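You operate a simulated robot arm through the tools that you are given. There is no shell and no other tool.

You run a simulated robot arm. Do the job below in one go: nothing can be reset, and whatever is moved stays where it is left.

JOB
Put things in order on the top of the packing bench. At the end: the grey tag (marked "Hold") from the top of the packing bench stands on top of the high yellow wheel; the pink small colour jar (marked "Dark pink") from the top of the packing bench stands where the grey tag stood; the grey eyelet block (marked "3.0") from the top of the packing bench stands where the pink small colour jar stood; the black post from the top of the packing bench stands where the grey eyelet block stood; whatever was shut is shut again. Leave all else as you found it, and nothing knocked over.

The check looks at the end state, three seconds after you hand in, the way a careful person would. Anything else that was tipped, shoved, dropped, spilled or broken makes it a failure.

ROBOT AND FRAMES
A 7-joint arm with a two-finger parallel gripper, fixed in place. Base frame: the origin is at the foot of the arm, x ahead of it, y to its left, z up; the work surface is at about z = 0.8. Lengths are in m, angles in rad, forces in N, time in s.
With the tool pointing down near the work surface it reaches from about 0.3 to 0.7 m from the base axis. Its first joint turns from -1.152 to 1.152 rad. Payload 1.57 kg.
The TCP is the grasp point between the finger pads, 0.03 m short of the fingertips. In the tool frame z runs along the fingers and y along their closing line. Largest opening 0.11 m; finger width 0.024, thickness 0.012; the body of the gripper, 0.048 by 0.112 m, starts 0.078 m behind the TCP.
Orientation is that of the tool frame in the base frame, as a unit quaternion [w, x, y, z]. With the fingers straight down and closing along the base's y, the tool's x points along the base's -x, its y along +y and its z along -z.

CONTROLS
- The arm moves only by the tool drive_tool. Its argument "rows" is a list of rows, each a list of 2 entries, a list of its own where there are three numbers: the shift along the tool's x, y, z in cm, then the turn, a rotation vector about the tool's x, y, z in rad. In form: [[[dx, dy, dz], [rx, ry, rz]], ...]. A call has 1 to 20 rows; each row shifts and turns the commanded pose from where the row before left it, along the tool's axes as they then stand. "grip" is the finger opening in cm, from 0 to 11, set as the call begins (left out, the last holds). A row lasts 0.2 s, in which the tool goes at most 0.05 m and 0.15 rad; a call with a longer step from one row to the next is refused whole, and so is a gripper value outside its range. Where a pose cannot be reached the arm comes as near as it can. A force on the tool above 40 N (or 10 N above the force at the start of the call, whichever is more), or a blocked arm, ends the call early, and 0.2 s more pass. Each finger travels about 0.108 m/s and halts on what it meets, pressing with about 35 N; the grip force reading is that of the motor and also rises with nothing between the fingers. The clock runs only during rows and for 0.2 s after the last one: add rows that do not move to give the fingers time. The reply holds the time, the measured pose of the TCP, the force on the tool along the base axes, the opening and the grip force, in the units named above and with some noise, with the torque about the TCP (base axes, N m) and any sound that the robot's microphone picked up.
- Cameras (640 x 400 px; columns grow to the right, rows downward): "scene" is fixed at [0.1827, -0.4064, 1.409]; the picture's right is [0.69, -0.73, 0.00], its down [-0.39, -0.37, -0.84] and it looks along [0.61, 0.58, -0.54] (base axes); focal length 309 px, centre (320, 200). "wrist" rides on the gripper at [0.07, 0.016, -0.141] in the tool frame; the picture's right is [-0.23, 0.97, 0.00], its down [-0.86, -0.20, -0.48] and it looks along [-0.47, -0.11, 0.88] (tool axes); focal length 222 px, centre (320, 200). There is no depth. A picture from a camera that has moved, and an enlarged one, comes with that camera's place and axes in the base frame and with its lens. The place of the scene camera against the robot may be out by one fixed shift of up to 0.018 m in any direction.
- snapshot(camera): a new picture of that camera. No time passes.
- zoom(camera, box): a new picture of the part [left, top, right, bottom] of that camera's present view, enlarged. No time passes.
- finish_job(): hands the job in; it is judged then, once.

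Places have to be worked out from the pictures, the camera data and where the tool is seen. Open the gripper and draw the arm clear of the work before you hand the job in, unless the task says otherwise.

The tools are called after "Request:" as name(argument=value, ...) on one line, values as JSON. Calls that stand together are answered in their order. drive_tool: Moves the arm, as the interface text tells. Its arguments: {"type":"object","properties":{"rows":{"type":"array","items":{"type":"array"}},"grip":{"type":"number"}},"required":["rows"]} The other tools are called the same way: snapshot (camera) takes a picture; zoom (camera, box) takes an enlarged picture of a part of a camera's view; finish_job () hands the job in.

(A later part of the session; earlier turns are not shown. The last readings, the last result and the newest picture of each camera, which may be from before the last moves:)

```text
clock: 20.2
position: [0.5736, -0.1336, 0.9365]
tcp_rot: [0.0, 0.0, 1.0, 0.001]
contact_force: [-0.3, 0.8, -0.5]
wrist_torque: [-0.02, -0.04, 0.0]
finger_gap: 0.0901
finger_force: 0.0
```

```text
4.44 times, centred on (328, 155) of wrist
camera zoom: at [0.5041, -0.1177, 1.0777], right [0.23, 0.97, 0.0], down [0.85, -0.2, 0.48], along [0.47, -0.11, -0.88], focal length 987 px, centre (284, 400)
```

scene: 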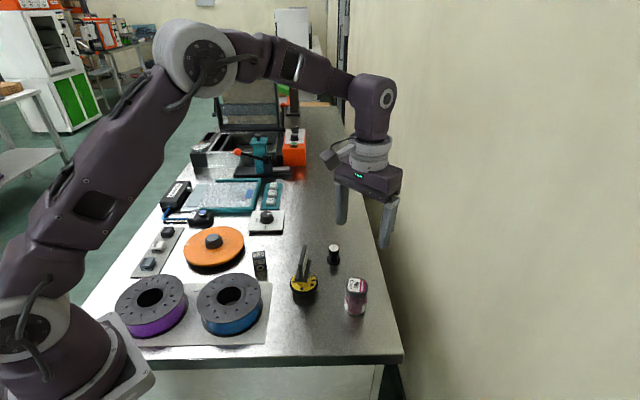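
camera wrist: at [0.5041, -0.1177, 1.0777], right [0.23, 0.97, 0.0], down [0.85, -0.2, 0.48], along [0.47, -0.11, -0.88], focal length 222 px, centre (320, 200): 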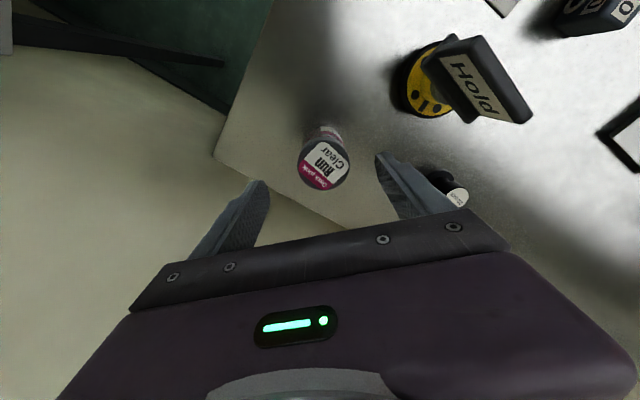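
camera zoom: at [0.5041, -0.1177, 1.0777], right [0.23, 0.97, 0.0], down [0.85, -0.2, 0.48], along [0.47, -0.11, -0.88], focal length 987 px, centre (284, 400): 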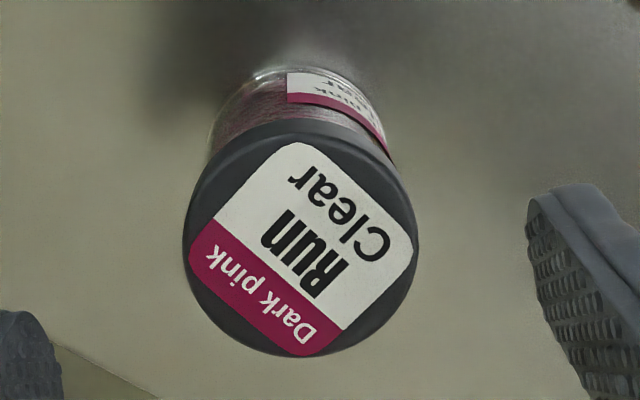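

Lid centre ≈ (0.574, -0.130). Nudging +y by 3 mm, descending to TCP z ≈ 0.852 and closing.

Request:
drive_tool(rows=[[[0, 0.28, 0], [0, 0, 0]], [[0, 0, 3], [0, 0, 0]], [[0, 0, 3], [0, 0, 0]], [[0, 0, 2.5], [0, 0, 0]], [[0, 0, 0], [0, 0, 0]], [[0, 0, 0], [0, 0, 0]]], grip=9)

Request:
drive_tool(rows=[[[0, 0, 0], [0, 0, 0]], [[0, 0, 0], [0, 0, 0]], [[0, 0, 0], [0, 0, 0]]], grip=3.5)

Request:
snapshot(camera="wrist")

Request:
zoom(camera="scene", box=[270, 200, 430, 330])

```text
clock: 21.6
position: [0.5719, -0.1289, 0.8517]
tcp_rot: [0.0, 0.0, 1.0, 0.001]
contact_force: [0.2, 0.0, -0.2]
wrist_torque: [0.01, 0.02, -0.01]
finger_gap: 0.0902
finger_force: 0.0
```

```text
clock: 22.4
position: [0.5721, -0.1302, 0.8521]
tcp_rot: [0.001, 0.0, 1.0, 0.001]
contact_force: [0.8, -0.6, 0.8]
wrist_torque: [-0.02, -0.01, -0.01]
finger_gap: 0.05
finger_force: 34.8
```

```text
taken
camera wrist: at [0.5021, -0.1136, 0.993], right [0.23, 0.97, 0.0], down [0.85, -0.2, 0.48], along [0.47, -0.11, -0.88], focal length 222 px, centre (320, 200)
```

wrist: 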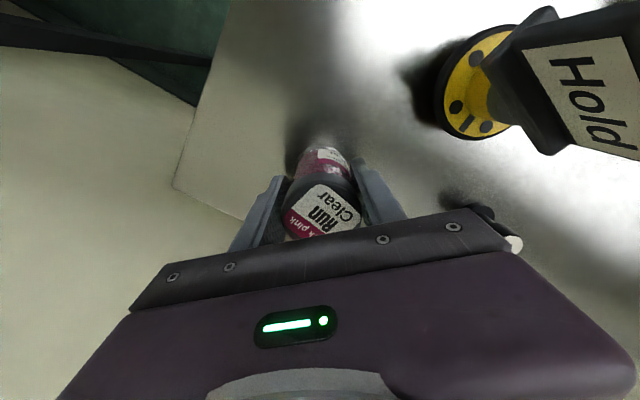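

```text
3.08 times, centred on (350, 265) of scene
camera zoom: at [0.1827, -0.4064, 1.409], right [0.69, -0.73, 0.0], down [-0.39, -0.37, -0.84], along [0.61, 0.58, -0.54], focal length 952 px, centre (228, 0)
```

zoom: 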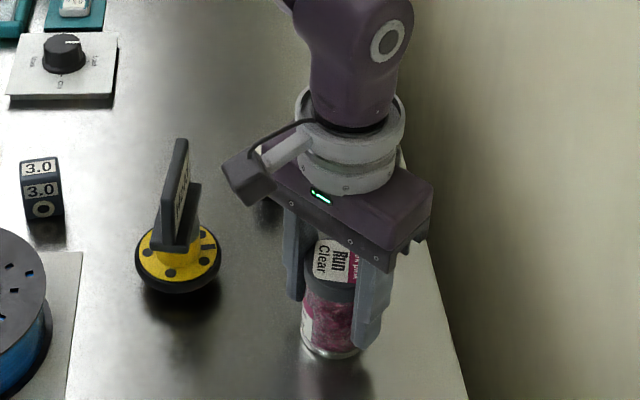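

Jar gripped (gap 5.0 cm, 35 N). Lifting 14 cm and carrying it to above the tag's old place at (0.619, 0.138).

Request:
drive_tool(rows=[[[0, 0, -1], [0, 0, 0]], [[0, 0, -3], [0, 0, 0]], [[0, 0, -3.5], [0, 0, 0]], [[0, 0, -3.5], [0, 0, 0]], [[0, 0, -3], [0, 0, 0]], [[-0.57, 3.35, 0], [0, 0, 0]], [[-0.57, 3.35, 0], [0, 0, 0]], [[-0.57, 3.35, 0], [0, 0, 0]], [[-0.57, 3.35, 0], [0, 0, 0]], [[-0.57, 3.35, 0], [0, 0, 0]], [[-0.57, 3.35, 0], [0, 0, 0]], [[-0.57, 3.35, 0], [0, 0, 0]], [[-0.57, 3.35, 0], [0, 0, 0]], [[0, 0, 0], [0, 0, 0]], [[0, 0, 0], [0, 0, 0]], [[0, 0, 0], [0, 0, 0]]], grip=3.5)

Request:
snapshot(camera="wrist")

Request:
snapshot(camera="scene")

```text
clock: 25.8
position: [0.6182, 0.1383, 0.9945]
tcp_rot: [0.001, 0.0, 1.0, 0.0]
contact_force: [0.3, 0.8, -1.9]
wrist_torque: [0.02, -0.02, -0.01]
finger_gap: 0.0494
finger_force: 34.6
```

```text
taken
camera wrist: at [0.5493, 0.1533, 1.1356], right [0.23, 0.97, 0.0], down [0.85, -0.2, 0.48], along [0.47, -0.11, -0.88], focal length 222 px, centre (320, 200)
```

wrist: 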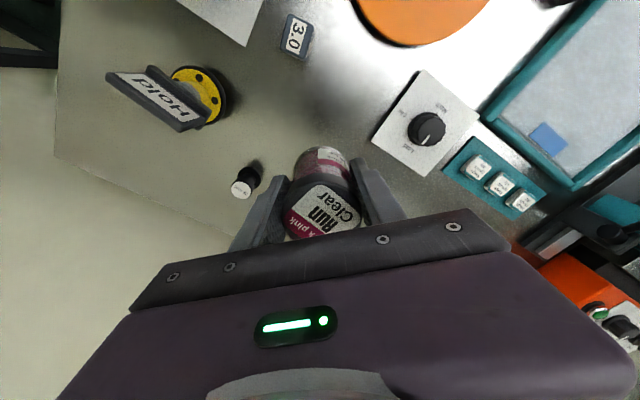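

```text
taken
```

scene: 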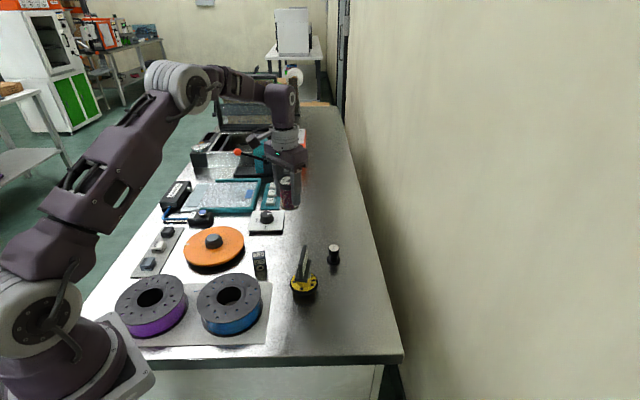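

Over the target and clear of the knob panel. Lowering to ~6 mm above the table, then stepping down.

Request:
drive_tool(rows=[[[0, 0, 3.5], [0, 0, 0]], [[0, 0, 3.5], [0, 0, 0]], [[0, 0, 3.5], [0, 0, 0]], [[0, 0, 2], [0, 0, 0]], [[0, 0, 1], [0, 0, 0]], [[0, 0, 0], [0, 0, 0]], [[0, 0, 0], [0, 0, 0]]], grip=3.5)

Request:
zoom(camera="scene", box=[240, 180, 368, 260])

```text
clock: 27.4
position: [0.6195, 0.1373, 0.8572]
tcp_rot: [0.002, 0.001, 1.0, 0.001]
contact_force: [-1.0, 0.4, -1.1]
wrist_torque: [-0.01, 0.02, -0.01]
finger_gap: 0.0497
finger_force: 35.2
```

```text
5.00 times, centred on (304, 220) of scene
camera zoom: at [0.1827, -0.4064, 1.409], right [0.69, -0.73, 0.0], down [-0.39, -0.37, -0.84], along [0.61, 0.58, -0.54], focal length 1547 px, centre (400, 100)
```

zoom: 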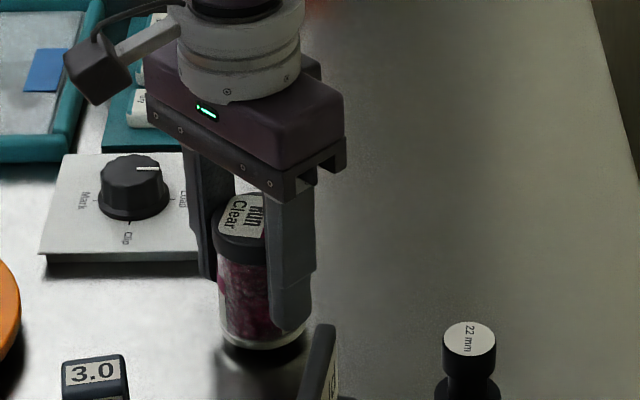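

Request:
drive_tool(rows=[[[0, 0, 0.25], [0, 0, 0]], [[0, 0, 0.2], [0, 0, 0]], [[0, 0, 0], [0, 0, 0]], [[0, 0, 0], [0, 0, 0]]], grip=3.5)

```text
clock: 28.4
position: [0.6189, 0.1377, 0.8528]
tcp_rot: [0.001, 0.0, 1.0, 0.001]
contact_force: [0.1, 0.2, -1.7]
wrist_torque: [-0.01, 0.05, -0.03]
finger_gap: 0.0494
finger_force: 35.1
```

Force still shows the jar's weight hanging (-1.7 N), so no contact yet; lowering another millimetre.

Request:
drive_tool(rows=[[[0, 0, 0.1], [0, 0, 0]], [[0, 0, 0], [0, 0, 0]], [[0, 0, 0], [0, 0, 0]]], grip=3.5)

```text
clock: 29.2
position: [0.6191, 0.1378, 0.8523]
tcp_rot: [0.001, 0.0, 1.0, 0.001]
contact_force: [0.4, -0.4, -1.5]
wrist_torque: [0.0, 0.02, 0.01]
finger_gap: 0.0497
finger_force: 35.2
```

Request:
drive_tool(rows=[[[0, 0, 0.08], [0, 0, 0]], [[0, 0, 0], [0, 0, 0]], [[0, 0, 0], [0, 0, 0]]], grip=3.5)

```text
clock: 30.0
position: [0.6184, 0.137, 0.8509]
tcp_rot: [0.001, 0.0, 1.0, 0.001]
contact_force: [-0.7, 0.4, 3.2]
wrist_torque: [-0.05, 0.12, -0.05]
finger_gap: 0.0496
finger_force: 35.2
```

Light contact (3 N). Releasing the jar: opening to 8 cm.

Request:
drive_tool(rows=[[[0, 0, 0], [0, 0, 0]], [[0, 0, 0], [0, 0, 0]], [[0, 0, 0], [0, 0, 0]]], grip=8)

Request:
snapshot(camera="wrist")

Request:
zoom(camera="scene", box=[240, 180, 368, 260])

```text
clock: 30.8
position: [0.6193, 0.1377, 0.8506]
tcp_rot: [0.001, 0.0, 1.0, 0.001]
contact_force: [0.5, -0.1, 0.4]
wrist_torque: [0.01, -0.01, 0.01]
finger_gap: 0.0799
finger_force: 0.1
```

```text
taken
camera wrist: at [0.5491, 0.1538, 0.9928], right [0.23, 0.97, 0.0], down [0.85, -0.2, 0.48], along [0.47, -0.11, -0.88], focal length 222 px, centre (320, 200)
```

wrist: 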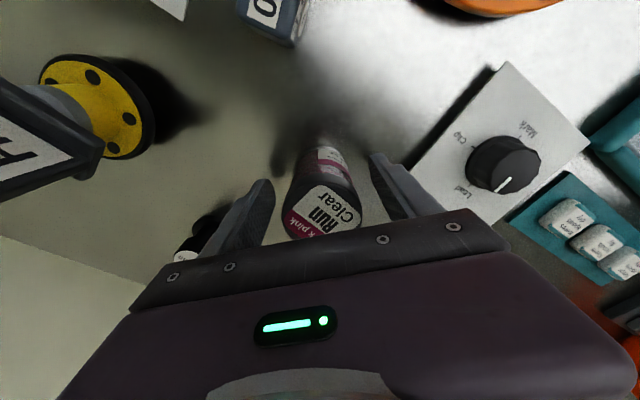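

```text
5.00 times, centred on (304, 220) of scene
camera zoom: at [0.1827, -0.4064, 1.409], right [0.69, -0.73, 0.0], down [-0.39, -0.37, -0.84], along [0.61, 0.58, -0.54], focal length 1547 px, centre (400, 100)
```

zoom: 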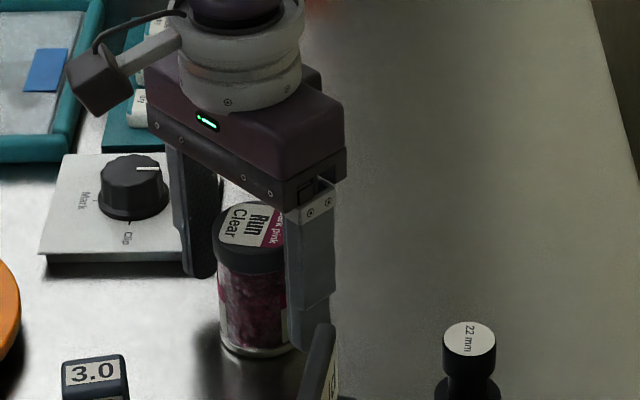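

Jar stands upright in the tag's old place. Rising straight up and moving over the eyelet block for a look.

Request:
drive_tool(rows=[[[0, 0, -1], [0, 0, 0]], [[0, 0, -4], [0, 0, 0]], [[0, 0, -4], [0, 0, 0]], [[0, 0, -4], [0, 0, 0]], [[0, 0, -3], [0, 0, 0]], [[3.4, 0, 0], [0, 0, 0]], [[3.4, 0, 0], [0, 0, 0]], [[3.4, 0, 0], [0, 0, 0]], [[0, 0, 0], [0, 0, 0]], [[0, 0, 0], [0, 0, 0]], [[0, 0, 0], [0, 0, 0]]], grip=8)

Request:
snapshot(camera="wrist")

Request:
snapshot(camera="scene")

```text
clock: 33.2
position: [0.5145, 0.1384, 1.0104]
tcp_rot: [0.001, 0.0, 1.0, 0.001]
contact_force: [0.6, -0.2, -0.3]
wrist_torque: [0.05, 0.01, 0.0]
finger_gap: 0.0801
finger_force: 0.1
```

```text
taken
camera wrist: at [0.445, 0.1552, 1.1524], right [0.23, 0.97, 0.0], down [0.85, -0.2, 0.48], along [0.47, -0.11, -0.88], focal length 222 px, centre (320, 200)
```

wrist: 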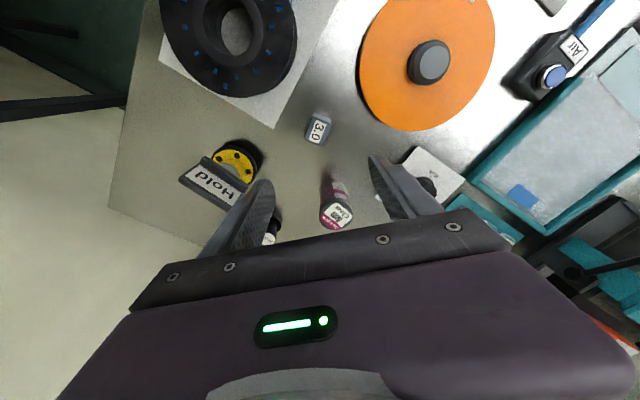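

```text
taken
```

scene: 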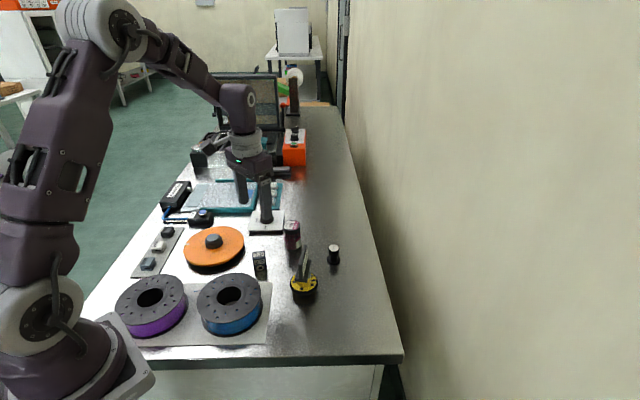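

Request:
zoom(camera="wrist", box=[280, 95, 360, 145])

Request:
zoom(camera="wrist", box=[240, 50, 432, 170])

Request:
zoom(camera="scene", box=[232, 230, 312, 290])

```text
8.00 times, centred on (320, 120) of wrist
camera zoom: at [0.445, 0.1552, 1.1524], right [0.23, 0.97, 0.0], down [0.85, -0.2, 0.48], along [0.47, -0.11, -0.88], focal length 1777 px, centre (320, 840)
```

zoom: 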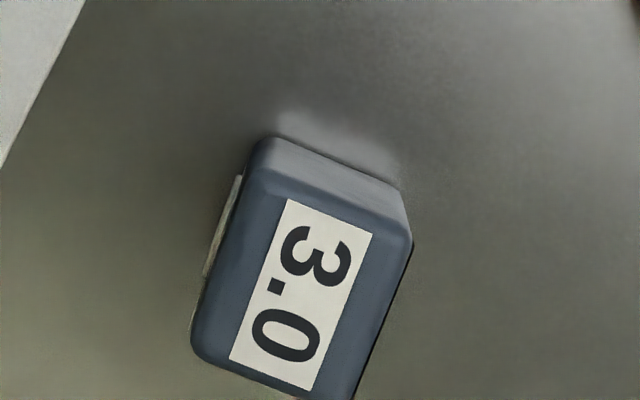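

```text
3.33 times, centred on (336, 110) of wrist
camera zoom: at [0.445, 0.1552, 1.1524], right [0.23, 0.97, 0.0], down [0.85, -0.2, 0.48], along [0.47, -0.11, -0.88], focal length 740 px, centre (267, 500)
```

zoom: 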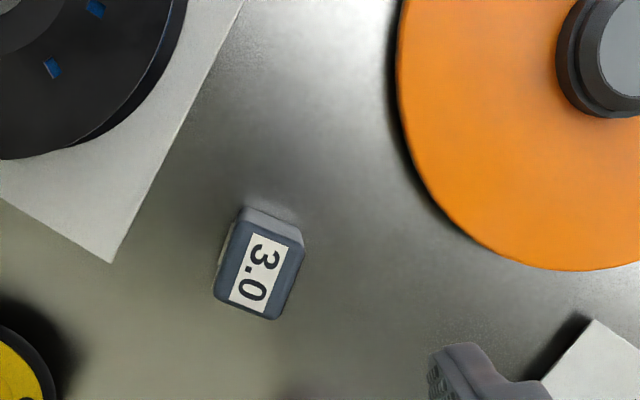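

```text
6.67 times, centred on (272, 260) of scene
camera zoom: at [0.1827, -0.4064, 1.409], right [0.69, -0.73, 0.0], down [-0.39, -0.37, -0.84], along [0.61, 0.58, -0.54], focal length 2063 px, centre (640, -200)
```

zoom: 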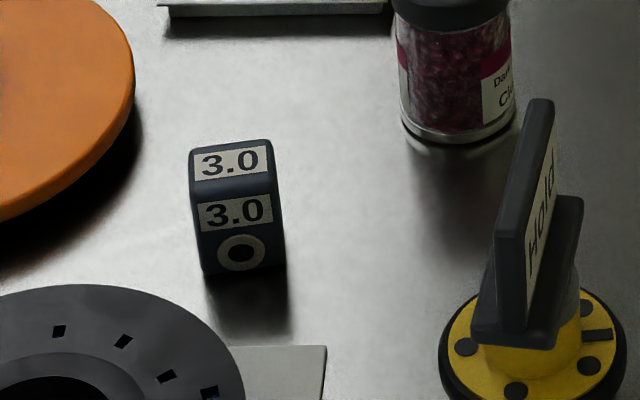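

The block is ≈ 3 × 3 cm, ~4.4 cm tall, centre ≈ (0.506, 0.137), faces at 55°/-35°. I'll yaw the tool +55° so the fingers close on the faces without the eyelet, and descend partway to check.

Request:
drive_tool(rows=[[[1.0, -0.12, 0], [0, 0, 0]], [[0, 0, 0], [0, 0, -0.1374]], [[0, 0, 0], [0, 0, -0.1374]], [[0, 0, 0], [0, 0, -0.1374]], [[0, 0, 0], [0, 0, -0.1374]], [[0, 0, 0], [0, 0, -0.1374]], [[0, 0, 0], [0, 0, -0.1374]], [[0, 0, 0], [0, 0, -0.1374]], [[0, 0, 0], [0, 0, 0]], [[0, 0, 4], [0, 0, 0]], [[0, 0, 4], [0, 0, 0]], [[0, 0, 0], [0, 0, 0]], [[0, 0, 0], [0, 0, 0]], [[0, 0, 0], [0, 0, 0]]], grip=6)

Request:
snapshot(camera="wrist")

Request:
snapshot(camera="scene")

```text
clock: 36.2
position: [0.5075, 0.1344, 0.9298]
tcp_rot: [0.001, -0.462, 0.887, 0.0]
contact_force: [1.2, -1.3, -0.4]
wrist_torque: [0.0, 0.02, 0.0]
finger_gap: 0.06
finger_force: 0.1
```

```text
taken
camera wrist: at [0.4548, 0.0876, 1.0708], right [-0.67, 0.74, 0.0], down [0.65, 0.59, 0.48], along [0.36, 0.32, -0.88], focal length 222 px, centre (320, 200)
```

wrist: 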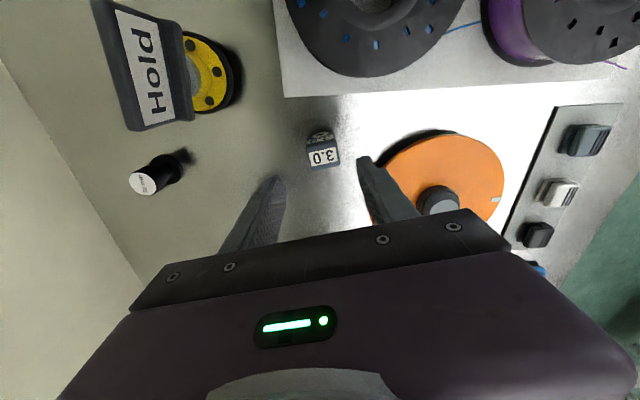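

```text
taken
```

scene: 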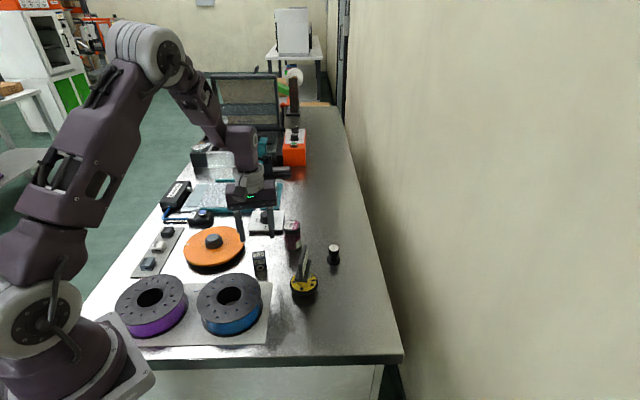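

Request:
zoom(camera="wrist", box=[256, 100, 400, 190])

Request:
zoom(camera="scene", box=[210, 180, 338, 290])

```text
4.44 times, centred on (328, 145) of wrist
camera zoom: at [0.4548, 0.0876, 1.0708], right [-0.67, 0.74, 0.0], down [0.65, 0.59, 0.48], along [0.36, 0.32, -0.88], focal length 987 px, centre (284, 444)
```

zoom: 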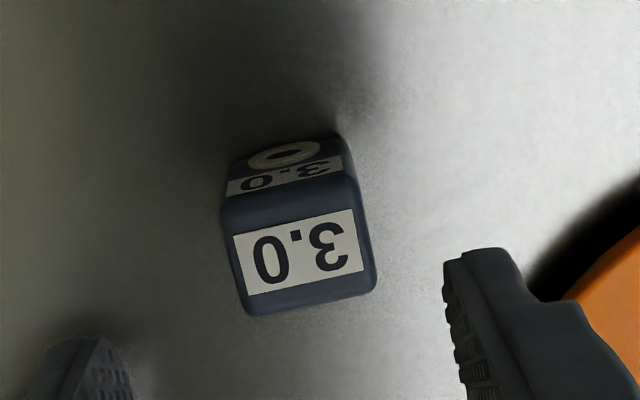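

```text
3.64 times, centred on (274, 235) of scene
camera zoom: at [0.1827, -0.4064, 1.409], right [0.69, -0.73, 0.0], down [-0.39, -0.37, -0.84], along [0.61, 0.58, -0.54], focal length 1125 px, centre (487, 73)
```

zoom: 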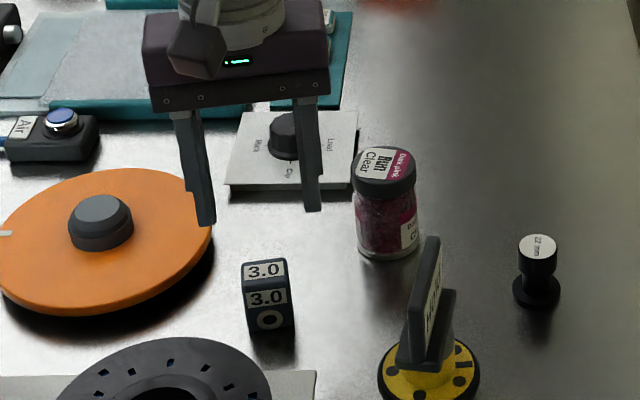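

Block centre ≈ (0.505, 0.138), aligned in yaw; shifting 3 mm along the closing line, then down to TCP z ≈ 0.838 and closing.

Request:
drive_tool(rows=[[[-0.09, 0.27, 0], [0, 0, 0]], [[0, 0, 3], [0, 0, 0]], [[0, 0, 3], [0, 0, 0]], [[0, 0, 2], [0, 0, 0]], [[0, 0, 1.2], [0, 0, 0]], [[0, 0, 0], [0, 0, 0]], [[0, 0, 0], [0, 0, 0]]], grip=6)

Request:
drive_tool(rows=[[[0, 0, 0], [0, 0, 0]], [[0, 0, 0], [0, 0, 0]], [[0, 0, 0], [0, 0, 0]]], grip=1.5)

Request:
zoom(camera="wrist", box=[208, 90, 432, 230])

Request:
zoom(camera="scene", box=[210, 190, 338, 290])

```text
clock: 37.8
position: [0.5052, 0.138, 0.8386]
tcp_rot: [0.0, -0.463, 0.887, 0.0]
contact_force: [0.1, -0.4, -0.3]
wrist_torque: [0.02, 0.02, 0.01]
finger_gap: 0.0601
finger_force: 0.2
```

```text
clock: 38.6
position: [0.5046, 0.1391, 0.8376]
tcp_rot: [0.001, -0.462, 0.887, 0.001]
contact_force: [0.7, -1.2, 1.1]
wrist_torque: [0.02, 0.0, -0.02]
finger_gap: 0.0335
finger_force: 35.1
```

```text
2.86 times, centred on (320, 160) of wrist
camera zoom: at [0.452, 0.0911, 0.9796], right [-0.67, 0.74, 0.0], down [0.65, 0.59, 0.48], along [0.36, 0.32, -0.88], focal length 635 px, centre (320, 314)
```

zoom: 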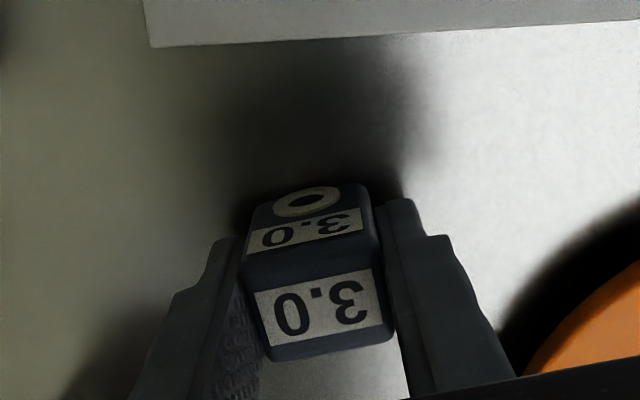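

```text
4.00 times, centred on (274, 240) of scene
camera zoom: at [0.1827, -0.4064, 1.409], right [0.69, -0.73, 0.0], down [-0.39, -0.37, -0.84], along [0.61, 0.58, -0.54], focal length 1238 px, centre (504, 40)
```

zoom: 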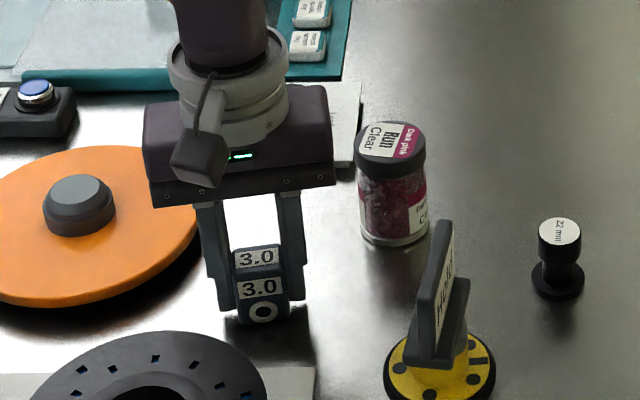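

Block gripped (3.35 cm gap). Lifting 16 cm and carrying it to above the jar's old place at (0.5735, -0.130).

Request:
drive_tool(rows=[[[0, 0, -1], [0, 0, 0]], [[0, 0, -3], [0, 0, 0]], [[0, 0, -4], [0, 0, 0]], [[0, 0, -4], [0, 0, 0]], [[0, 0, -4], [0, 0, 0]], [[2.265, -2.629, 0], [0, 0, 0]], [[2.265, -2.629, 0], [0, 0, 0]], [[2.265, -2.629, 0], [0, 0, 0]], [[2.265, -2.629, 0], [0, 0, 0]], [[2.265, -2.629, 0], [0, 0, 0]], [[2.265, -2.629, 0], [0, 0, 0]], [[2.265, -2.629, 0], [0, 0, 0]], [[2.265, -2.629, 0], [0, 0, 0]], [[0, 0, 0], [0, 0, 0]], [[0, 0, 0], [0, 0, 0]], [[0, 0, 0], [0, 0, 0]]], grip=1.5)

Request:
snapshot(camera="wrist")

Request:
snapshot(camera="scene")

```text
clock: 42.0
position: [0.572, -0.1317, 0.9975]
tcp_rot: [0.0, -0.463, 0.887, 0.001]
contact_force: [0.3, -0.4, -0.4]
wrist_torque: [-0.01, -0.03, 0.04]
finger_gap: 0.0334
finger_force: 35.1
```

```text
taken
camera wrist: at [0.5193, -0.1788, 1.1392], right [-0.67, 0.74, 0.0], down [0.65, 0.59, 0.48], along [0.36, 0.32, -0.88], focal length 222 px, centre (320, 200)
```

wrist: 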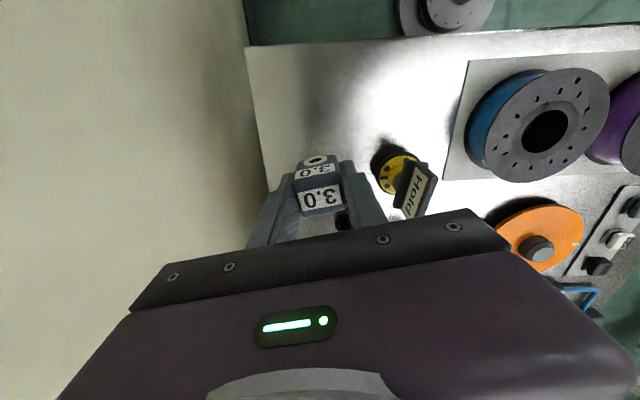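

```text
taken
```

scene: 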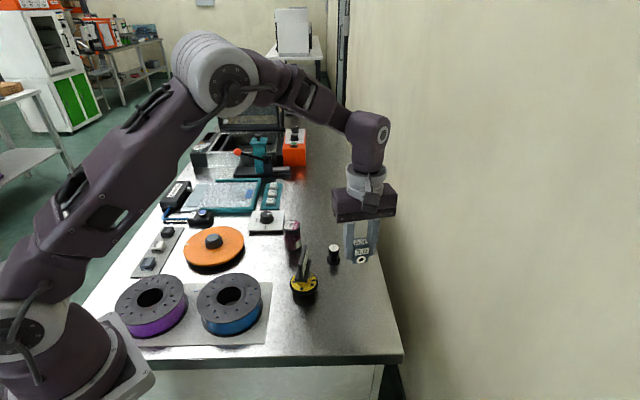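

Above the jar's old spot. Lowering to ~5 mm above the table.

Request:
drive_tool(rows=[[[0, 0, 4], [0, 0, 0]], [[0, 0, 4], [0, 0, 0]], [[0, 0, 4], [0, 0, 0]], [[0, 0, 2.5], [0, 0, 0]], [[0, 0, 1], [0, 0, 0]], [[0, 0, 0], [0, 0, 0]], [[0, 0, 0], [0, 0, 0]]], grip=1.5)

Request:
zoom(camera="scene", box=[280, 220, 408, 320])

```text
clock: 43.6
position: [0.5735, -0.1296, 0.8427]
tcp_rot: [0.001, -0.463, 0.886, 0.0]
contact_force: [0.6, 0.4, -0.8]
wrist_torque: [-0.01, 0.0, -0.02]
finger_gap: 0.0337
finger_force: 35.2
```

```text
4.00 times, centred on (344, 270) of scene
camera zoom: at [0.1827, -0.4064, 1.409], right [0.69, -0.73, 0.0], down [-0.39, -0.37, -0.84], along [0.61, 0.58, -0.54], focal length 1238 px, centre (224, -80)
```

zoom: 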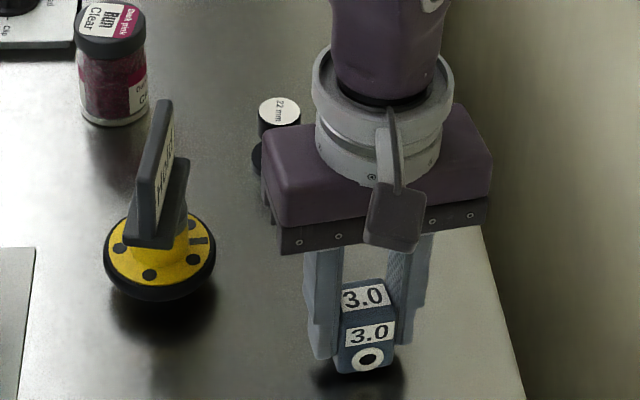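

Request:
drive_tool(rows=[[[0, 0, 0.25], [0, 0, 0]], [[0, 0, 0.15], [0, 0, 0]], [[0, 0, 0], [0, 0, 0]], [[0, 0, 0], [0, 0, 0]]], grip=1.5)

```text
clock: 44.6
position: [0.5729, -0.1312, 0.838]
tcp_rot: [0.001, -0.463, 0.886, 0.0]
contact_force: [0.6, 0.4, -1.0]
wrist_torque: [0.01, -0.01, -0.01]
finger_gap: 0.0333
finger_force: 34.3
```

No contact yet; one more millimetre at a time.

Request:
drive_tool(rows=[[[0, 0, 0.1], [0, 0, 0]], [[0, 0, 0], [0, 0, 0]], [[0, 0, 0], [0, 0, 0]]], grip=1.5)

```text
clock: 45.4
position: [0.5718, -0.1305, 0.8379]
tcp_rot: [0.0, -0.462, 0.887, 0.0]
contact_force: [-0.1, -0.4, -1.9]
wrist_torque: [0.06, -0.02, 0.04]
finger_gap: 0.0334
finger_force: 35.0
```

Request:
drive_tool(rows=[[[0, 0, 0.08], [0, 0, 0]], [[0, 0, 0], [0, 0, 0]], [[0, 0, 0], [0, 0, 0]]], grip=1.5)

Request:
zoom(camera="scene", box=[330, 270, 394, 320])

```text
clock: 46.2
position: [0.5735, -0.1297, 0.8381]
tcp_rot: [0.001, -0.462, 0.887, 0.0]
contact_force: [-2.2, 0.2, 9.5]
wrist_torque: [-0.01, 0.09, 0.01]
finger_gap: 0.0333
finger_force: 35.3
```

```text
8.00 times, centred on (362, 295) of scene
camera zoom: at [0.1825, -0.4064, 1.409], right [0.69, -0.73, 0.0], down [-0.39, -0.37, -0.84], along [0.61, 0.58, -0.54], focal length 2475 px, centre (-16, -560)
```

zoom: 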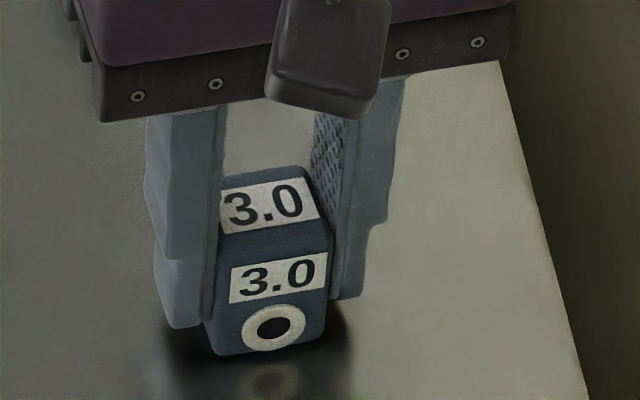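

Contact (9.5 N). Backing off 0.5 mm and releasing.

Request:
drive_tool(rows=[[[0, 0, -0.05], [0, 0, 0]], [[0, 0, 0], [0, 0, 0]]], grip=1.5)

Request:
drive_tool(rows=[[[0, 0, 0], [0, 0, 0]], [[0, 0, 0], [0, 0, 0]], [[0, 0, 0], [0, 0, 0]]], grip=6)

Request:
zoom(camera="scene", box=[330, 270, 394, 320])

Request:
zoom(camera="wrist", box=[208, 90, 432, 230])

```text
clock: 46.8
position: [0.5734, -0.1295, 0.8381]
tcp_rot: [0.002, -0.462, 0.887, 0.0]
contact_force: [-0.2, -0.3, 0.8]
wrist_torque: [-0.02, -0.01, -0.01]
finger_gap: 0.0331
finger_force: 34.6
```

```text
clock: 47.6
position: [0.5752, -0.1307, 0.8377]
tcp_rot: [0.001, -0.463, 0.886, 0.001]
contact_force: [-0.2, 0.1, 0.4]
wrist_torque: [-0.03, -0.02, 0.03]
finger_gap: 0.06
finger_force: 0.0
```

```text
8.00 times, centred on (362, 295) of scene
camera zoom: at [0.1827, -0.4064, 1.409], right [0.69, -0.73, 0.0], down [-0.39, -0.37, -0.84], along [0.61, 0.58, -0.54], focal length 2475 px, centre (-16, -560)
```

zoom: 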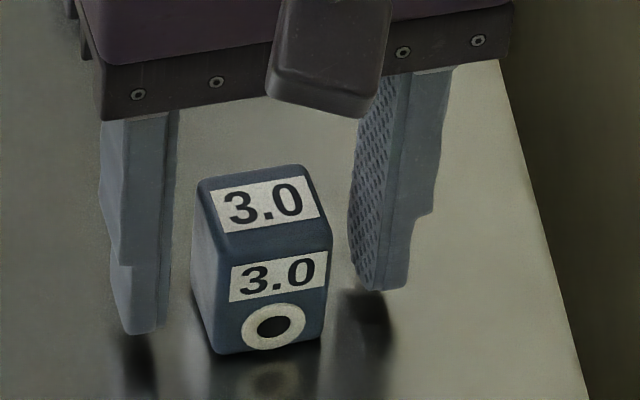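

```text
2.86 times, centred on (320, 160) of wrist
camera zoom: at [0.5205, -0.1781, 0.9798], right [-0.67, 0.74, 0.0], down [0.65, 0.59, 0.48], along [0.36, 0.32, -0.88], focal length 635 px, centre (320, 314)
```

zoom: 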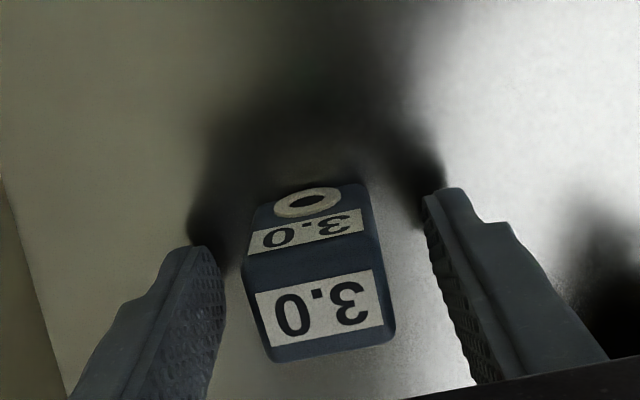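

Block stands in the jar's old place. Rising and moving over to the post, keeping this yaw (keeps the camera clear of the tag).

Request:
drive_tool(rows=[[[0, 0, -1], [0, 0, 0]], [[0, 0, -4], [0, 0, 0]], [[0, 0, -4], [0, 0, 0]], [[0, 0, -4], [0, 0, 0]], [[0, 0, -3], [0, 0, 0]], [[-4.05, 0.35, 0], [0, 0, 0]], [[-4.05, 0.35, 0], [0, 0, 0]], [[-4.05, 0.35, 0], [0, 0, 0]], [[-4.05, 0.35, 0], [0, 0, 0]], [[0, 0, 0], [0, 0, 0]], [[0, 0, 0], [0, 0, 0]], [[0, 0, 0], [0, 0, 0]]], grip=6)

Request:
snapshot(camera="wrist")

Request:
snapshot(camera="scene")

```text
clock: 50.2
position: [0.6538, 0.009, 0.9982]
tcp_rot: [0.001, -0.462, 0.887, 0.0]
contact_force: [-0.3, 0.2, -0.2]
wrist_torque: [-0.01, -0.02, 0.01]
finger_gap: 0.06
finger_force: 0.1
```

```text
taken
camera wrist: at [0.6007, -0.0399, 1.1389], right [-0.67, 0.74, 0.0], down [0.65, 0.59, 0.48], along [0.36, 0.32, -0.88], focal length 222 px, centre (320, 200)
```

wrist: 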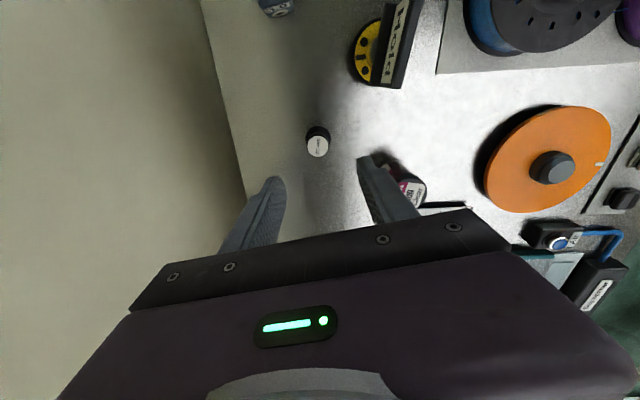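

```text
taken
```

scene: 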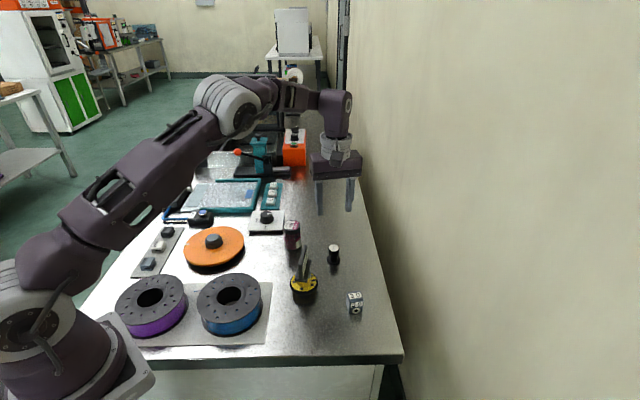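

Request:
zoom(camera="wrist", box=[280, 115, 360, 165])

Request:
zoom(camera="scene", box=[305, 230, 369, 280])

```text
8.00 times, centred on (320, 140) of wrist
camera zoom: at [0.6007, -0.0399, 1.1389], right [-0.67, 0.74, 0.0], down [0.65, 0.59, 0.48], along [0.36, 0.32, -0.88], focal length 1777 px, centre (320, 680)
```

zoom: 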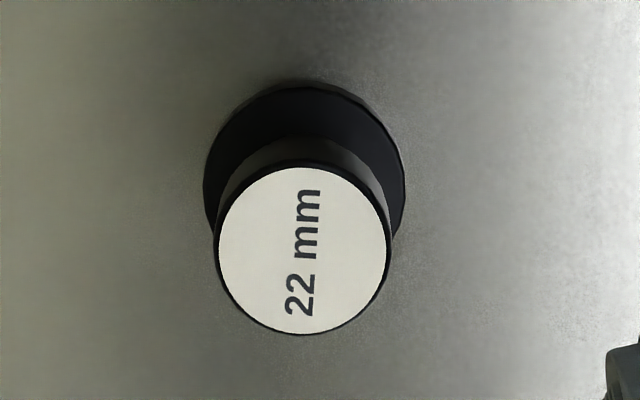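

```text
8.00 times, centred on (337, 255) of scene
camera zoom: at [0.1827, -0.4064, 1.409], right [0.69, -0.73, 0.0], down [-0.39, -0.37, -0.84], along [0.61, 0.58, -0.54], focal length 2475 px, centre (184, -240)
```

zoom: 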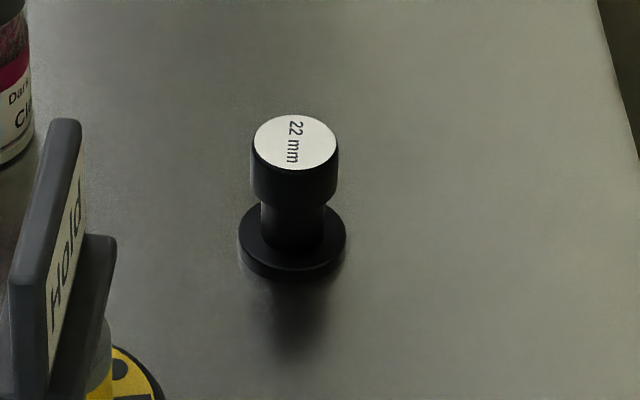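

Post centre ≈ (0.659, 0.009), head ≈ 2.8 cm dia, top z ≈ 0.855, flange ≈ 3.7 cm. Centring on it and descending partway.

Request:
drive_tool(rows=[[[-0.29, -0.41, 0], [0, 0, 0]], [[0, 0, 3.5], [0, 0, 0]], [[0, 0, 3.5], [0, 0, 0]], [[0, 0, 0], [0, 0, 0]], [[0, 0, 0], [0, 0, 0]], [[0, 0, 0], [0, 0, 0]]], grip=6)

Request:
zoom(camera="wrist", box=[256, 100, 400, 190])

Request:
zoom(camera="scene", box=[270, 170, 398, 270])

```text
clock: 51.6
position: [0.6578, 0.0092, 0.928]
tcp_rot: [0.001, -0.463, 0.887, 0.0]
contact_force: [-0.2, -0.7, 0.5]
wrist_torque: [0.02, 0.01, 0.01]
finger_gap: 0.06
finger_force: 0.1
```

```text
4.44 times, centred on (328, 145) of wrist
camera zoom: at [0.6052, -0.0382, 1.0694], right [-0.67, 0.74, 0.0], down [0.65, 0.59, 0.48], along [0.36, 0.32, -0.88], focal length 987 px, centre (284, 444)
```

zoom: 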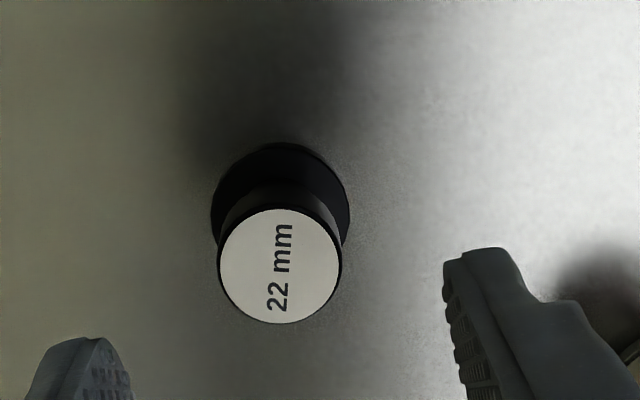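

```text
4.00 times, centred on (334, 220) of scene
camera zoom: at [0.1827, -0.4064, 1.409], right [0.69, -0.73, 0.0], down [-0.39, -0.37, -0.84], along [0.61, 0.58, -0.54], focal length 1238 px, centre (264, 120)
```

zoom: 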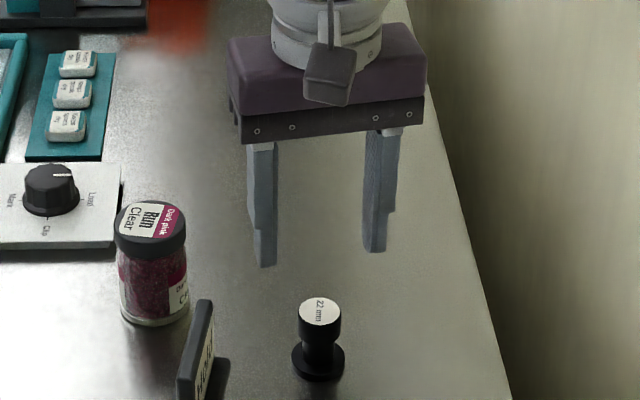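

Aligned within ~1.5 mm. Descending to TCP z ≈ 0.847 and closing on the post's head.

Request:
drive_tool(rows=[[[0.1, -0.08, 0], [0, 0, 0]], [[0, 0, 3], [0, 0, 0]], [[0, 0, 3], [0, 0, 0]], [[0, 0, 2.1], [0, 0, 0]], [[0, 0, 0], [0, 0, 0]], [[0, 0, 0], [0, 0, 0]]], grip=6)

Request:
drive_tool(rows=[[[0, 0, 0], [0, 0, 0]], [[0, 0, 0], [0, 0, 0]], [[0, 0, 0], [0, 0, 0]]], grip=1.2)

Request:
zoom(camera="wrist", box=[208, 90, 432, 230])

Request:
zoom(camera="scene", box=[270, 190, 398, 280])

```text
clock: 53.0
position: [0.6591, 0.0068, 0.8475]
tcp_rot: [0.001, -0.462, 0.887, 0.001]
contact_force: [-0.8, 0.0, -0.1]
wrist_torque: [0.0, 0.03, -0.01]
finger_gap: 0.0601
finger_force: 0.1
```

```text
clock: 53.8
position: [0.6592, 0.0079, 0.8465]
tcp_rot: [0.001, -0.462, 0.887, 0.0]
contact_force: [0.0, -0.7, -0.4]
wrist_torque: [-0.02, -0.03, -0.01]
finger_gap: 0.0288
finger_force: 34.7
```

```text
2.86 times, centred on (320, 160) of wrist
camera zoom: at [0.606, -0.0403, 0.9888], right [-0.67, 0.74, 0.0], down [0.65, 0.59, 0.48], along [0.36, 0.32, -0.88], focal length 635 px, centre (320, 314)
```

zoom: 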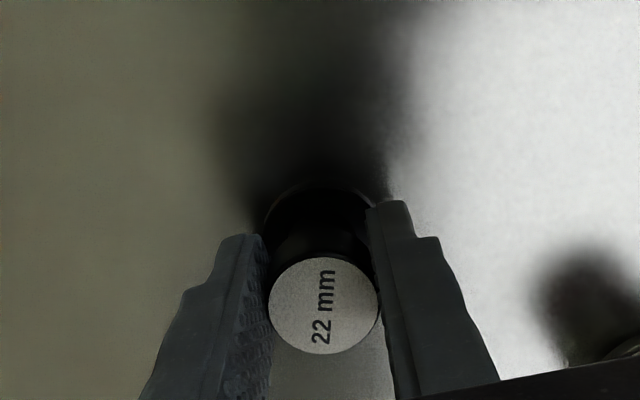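

```text
4.44 times, centred on (334, 235) of scene
camera zoom: at [0.1827, -0.4064, 1.409], right [0.69, -0.73, 0.0], down [-0.39, -0.37, -0.84], along [0.61, 0.58, -0.54], focal length 1375 px, centre (258, 44)
```

zoom: 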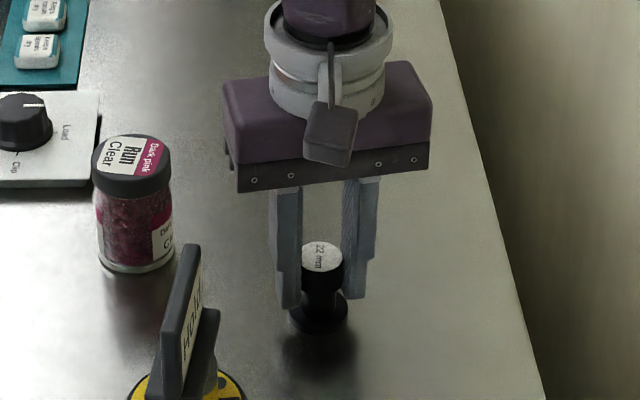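

Post gripped (2.88 cm). Lifting 15 cm and carrying it to above the eyelet block's old place (0.505, 0.138).

Request:
drive_tool(rows=[[[0, 0, -1], [0, 0, 0]], [[0, 0, -3], [0, 0, 0]], [[0, 0, -4], [0, 0, 0]], [[0, 0, -4], [0, 0, 0]], [[0, 0, -3], [0, 0, 0]], [[-0.307, 3.342, 0], [0, 0, 0]], [[-0.307, 3.342, 0], [0, 0, 0]], [[-0.307, 3.342, 0], [0, 0, 0]], [[-0.307, 3.342, 0], [0, 0, 0]], [[-0.307, 3.342, 0], [0, 0, 0]], [[-0.307, 3.342, 0], [0, 0, 0]], [[0, 0, 0], [0, 0, 0]], [[0, 0, 0], [0, 0, 0]], [[0, 0, 0], [0, 0, 0]]], grip=1.2)

Request:
snapshot(camera="wrist")

Request:
snapshot(camera="scene")

```text
clock: 56.8
position: [0.5046, 0.1395, 0.9978]
tcp_rot: [-0.001, -0.462, 0.887, 0.0]
contact_force: [0.5, 0.5, -0.5]
wrist_torque: [0.03, -0.04, 0.02]
finger_gap: 0.0286
finger_force: 35.0
```

```text
taken
camera wrist: at [0.4518, 0.0918, 1.1389], right [-0.67, 0.74, 0.0], down [0.65, 0.59, 0.48], along [0.36, 0.32, -0.88], focal length 222 px, centre (320, 200)
```

wrist: 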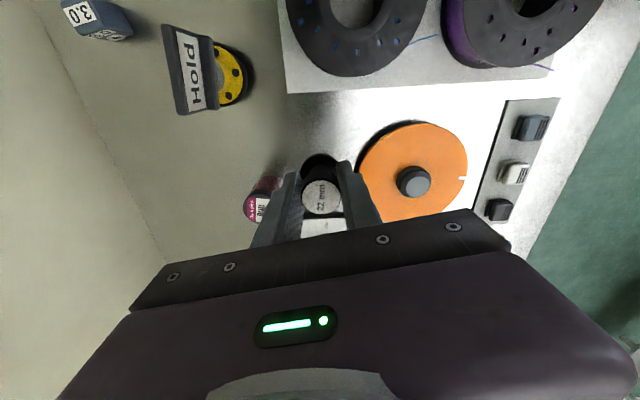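

```text
taken
```

scene: 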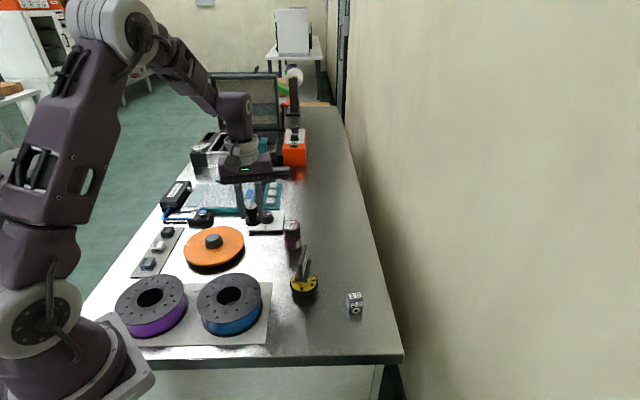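

In position. Lowering to ~5 mm above the table.

Request:
drive_tool(rows=[[[0, 0, 4], [0, 0, 0]], [[0, 0, 4], [0, 0, 0]], [[0, 0, 4], [0, 0, 0]], [[0, 0, 1.7], [0, 0, 0]], [[0, 0, 0.8], [0, 0, 0]], [[0, 0, 0], [0, 0, 0]], [[0, 0, 0], [0, 0, 0]]], grip=1.2)

Request:
zoom(camera="scene", box=[210, 190, 338, 290])

```text
clock: 58.4
position: [0.5059, 0.137, 0.8529]
tcp_rot: [0.001, -0.462, 0.887, 0.0]
contact_force: [-0.6, -0.2, -1.8]
wrist_torque: [0.0, 0.02, 0.0]
finger_gap: 0.0288
finger_force: 34.6
```

```text
4.00 times, centred on (274, 240) of scene
camera zoom: at [0.1827, -0.4064, 1.409], right [0.69, -0.73, 0.0], down [-0.39, -0.37, -0.84], along [0.61, 0.58, -0.54], focal length 1238 px, centre (504, 40)
```

zoom: 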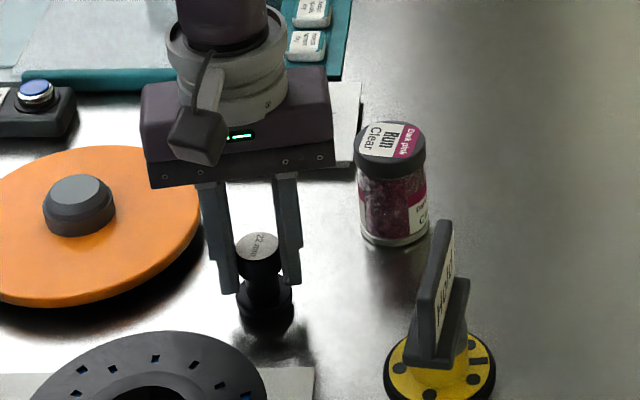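

Request:
drive_tool(rows=[[[0, 0, 0.3], [0, 0, 0]], [[0, 0, 0.2], [0, 0, 0]], [[0, 0, 0], [0, 0, 0]], [[0, 0, 0], [0, 0, 0]]], grip=1.2)

```text
clock: 59.4
position: [0.5056, 0.1397, 0.8474]
tcp_rot: [0.001, -0.462, 0.887, 0.001]
contact_force: [0.0, 0.3, -1.0]
wrist_torque: [-0.02, 0.01, -0.02]
finger_gap: 0.0286
finger_force: 35.1
```

Request:
drive_tool(rows=[[[0, 0, 0.1], [0, 0, 0]], [[0, 0, 0], [0, 0, 0]], [[0, 0, 0], [0, 0, 0]]], grip=1.2)

```text
clock: 60.2
position: [0.5075, 0.1384, 0.847]
tcp_rot: [0.001, -0.463, 0.886, 0.001]
contact_force: [-7.1, -4.8, 23.9]
wrist_torque: [-0.07, 0.2, -0.04]
finger_gap: 0.0288
finger_force: 35.5
```

Contact (24 N). Backing off a little before releasing.

Request:
drive_tool(rows=[[[0, 0, -0.08], [0, 0, 0]], [[0, 0, 0], [0, 0, 0]]], grip=1.2)

```text
clock: 60.8
position: [0.5048, 0.1399, 0.8477]
tcp_rot: [0.001, -0.462, 0.887, 0.0]
contact_force: [0.1, -0.7, 1.5]
wrist_torque: [0.0, -0.08, -0.02]
finger_gap: 0.0287
finger_force: 35.3
```

Load near zero (1.5 N). Releasing the post.

Request:
drive_tool(rows=[[[0, 0, 0], [0, 0, 0]], [[0, 0, 0], [0, 0, 0]], [[0, 0, 0], [0, 0, 0]]], grip=5.5)

Request:
zoom(camera="wrist", box=[208, 90, 432, 230])

Request:
zoom(camera="scene", box=[210, 190, 338, 290])

```text
clock: 61.6
position: [0.5056, 0.1397, 0.8472]
tcp_rot: [0.001, -0.462, 0.887, 0.001]
contact_force: [0.3, 0.2, -0.6]
wrist_torque: [0.0, -0.03, -0.03]
finger_gap: 0.0549
finger_force: 0.1
```

```text
2.86 times, centred on (320, 160) of wrist
camera zoom: at [0.453, 0.0911, 0.989], right [-0.67, 0.74, 0.0], down [0.65, 0.59, 0.48], along [0.36, 0.32, -0.88], focal length 635 px, centre (320, 314)
```

zoom: 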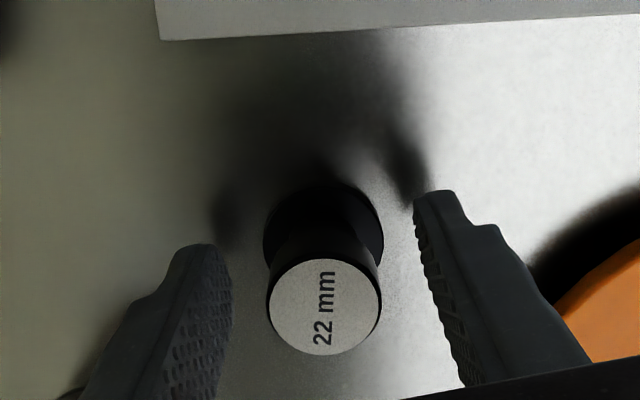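

```text
4.00 times, centred on (274, 240) of scene
camera zoom: at [0.1827, -0.4064, 1.409], right [0.69, -0.73, 0.0], down [-0.39, -0.37, -0.84], along [0.61, 0.58, -0.54], focal length 1238 px, centre (504, 40)
```

zoom: 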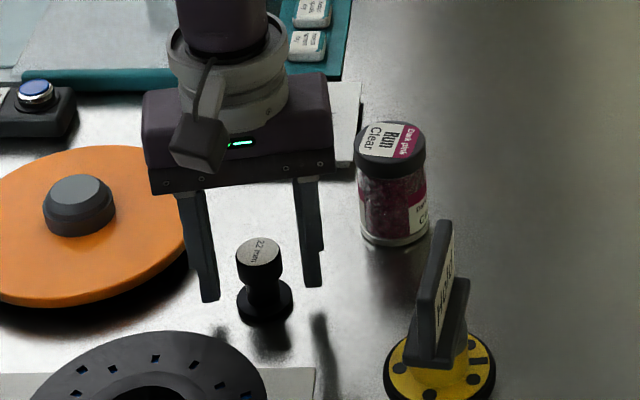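

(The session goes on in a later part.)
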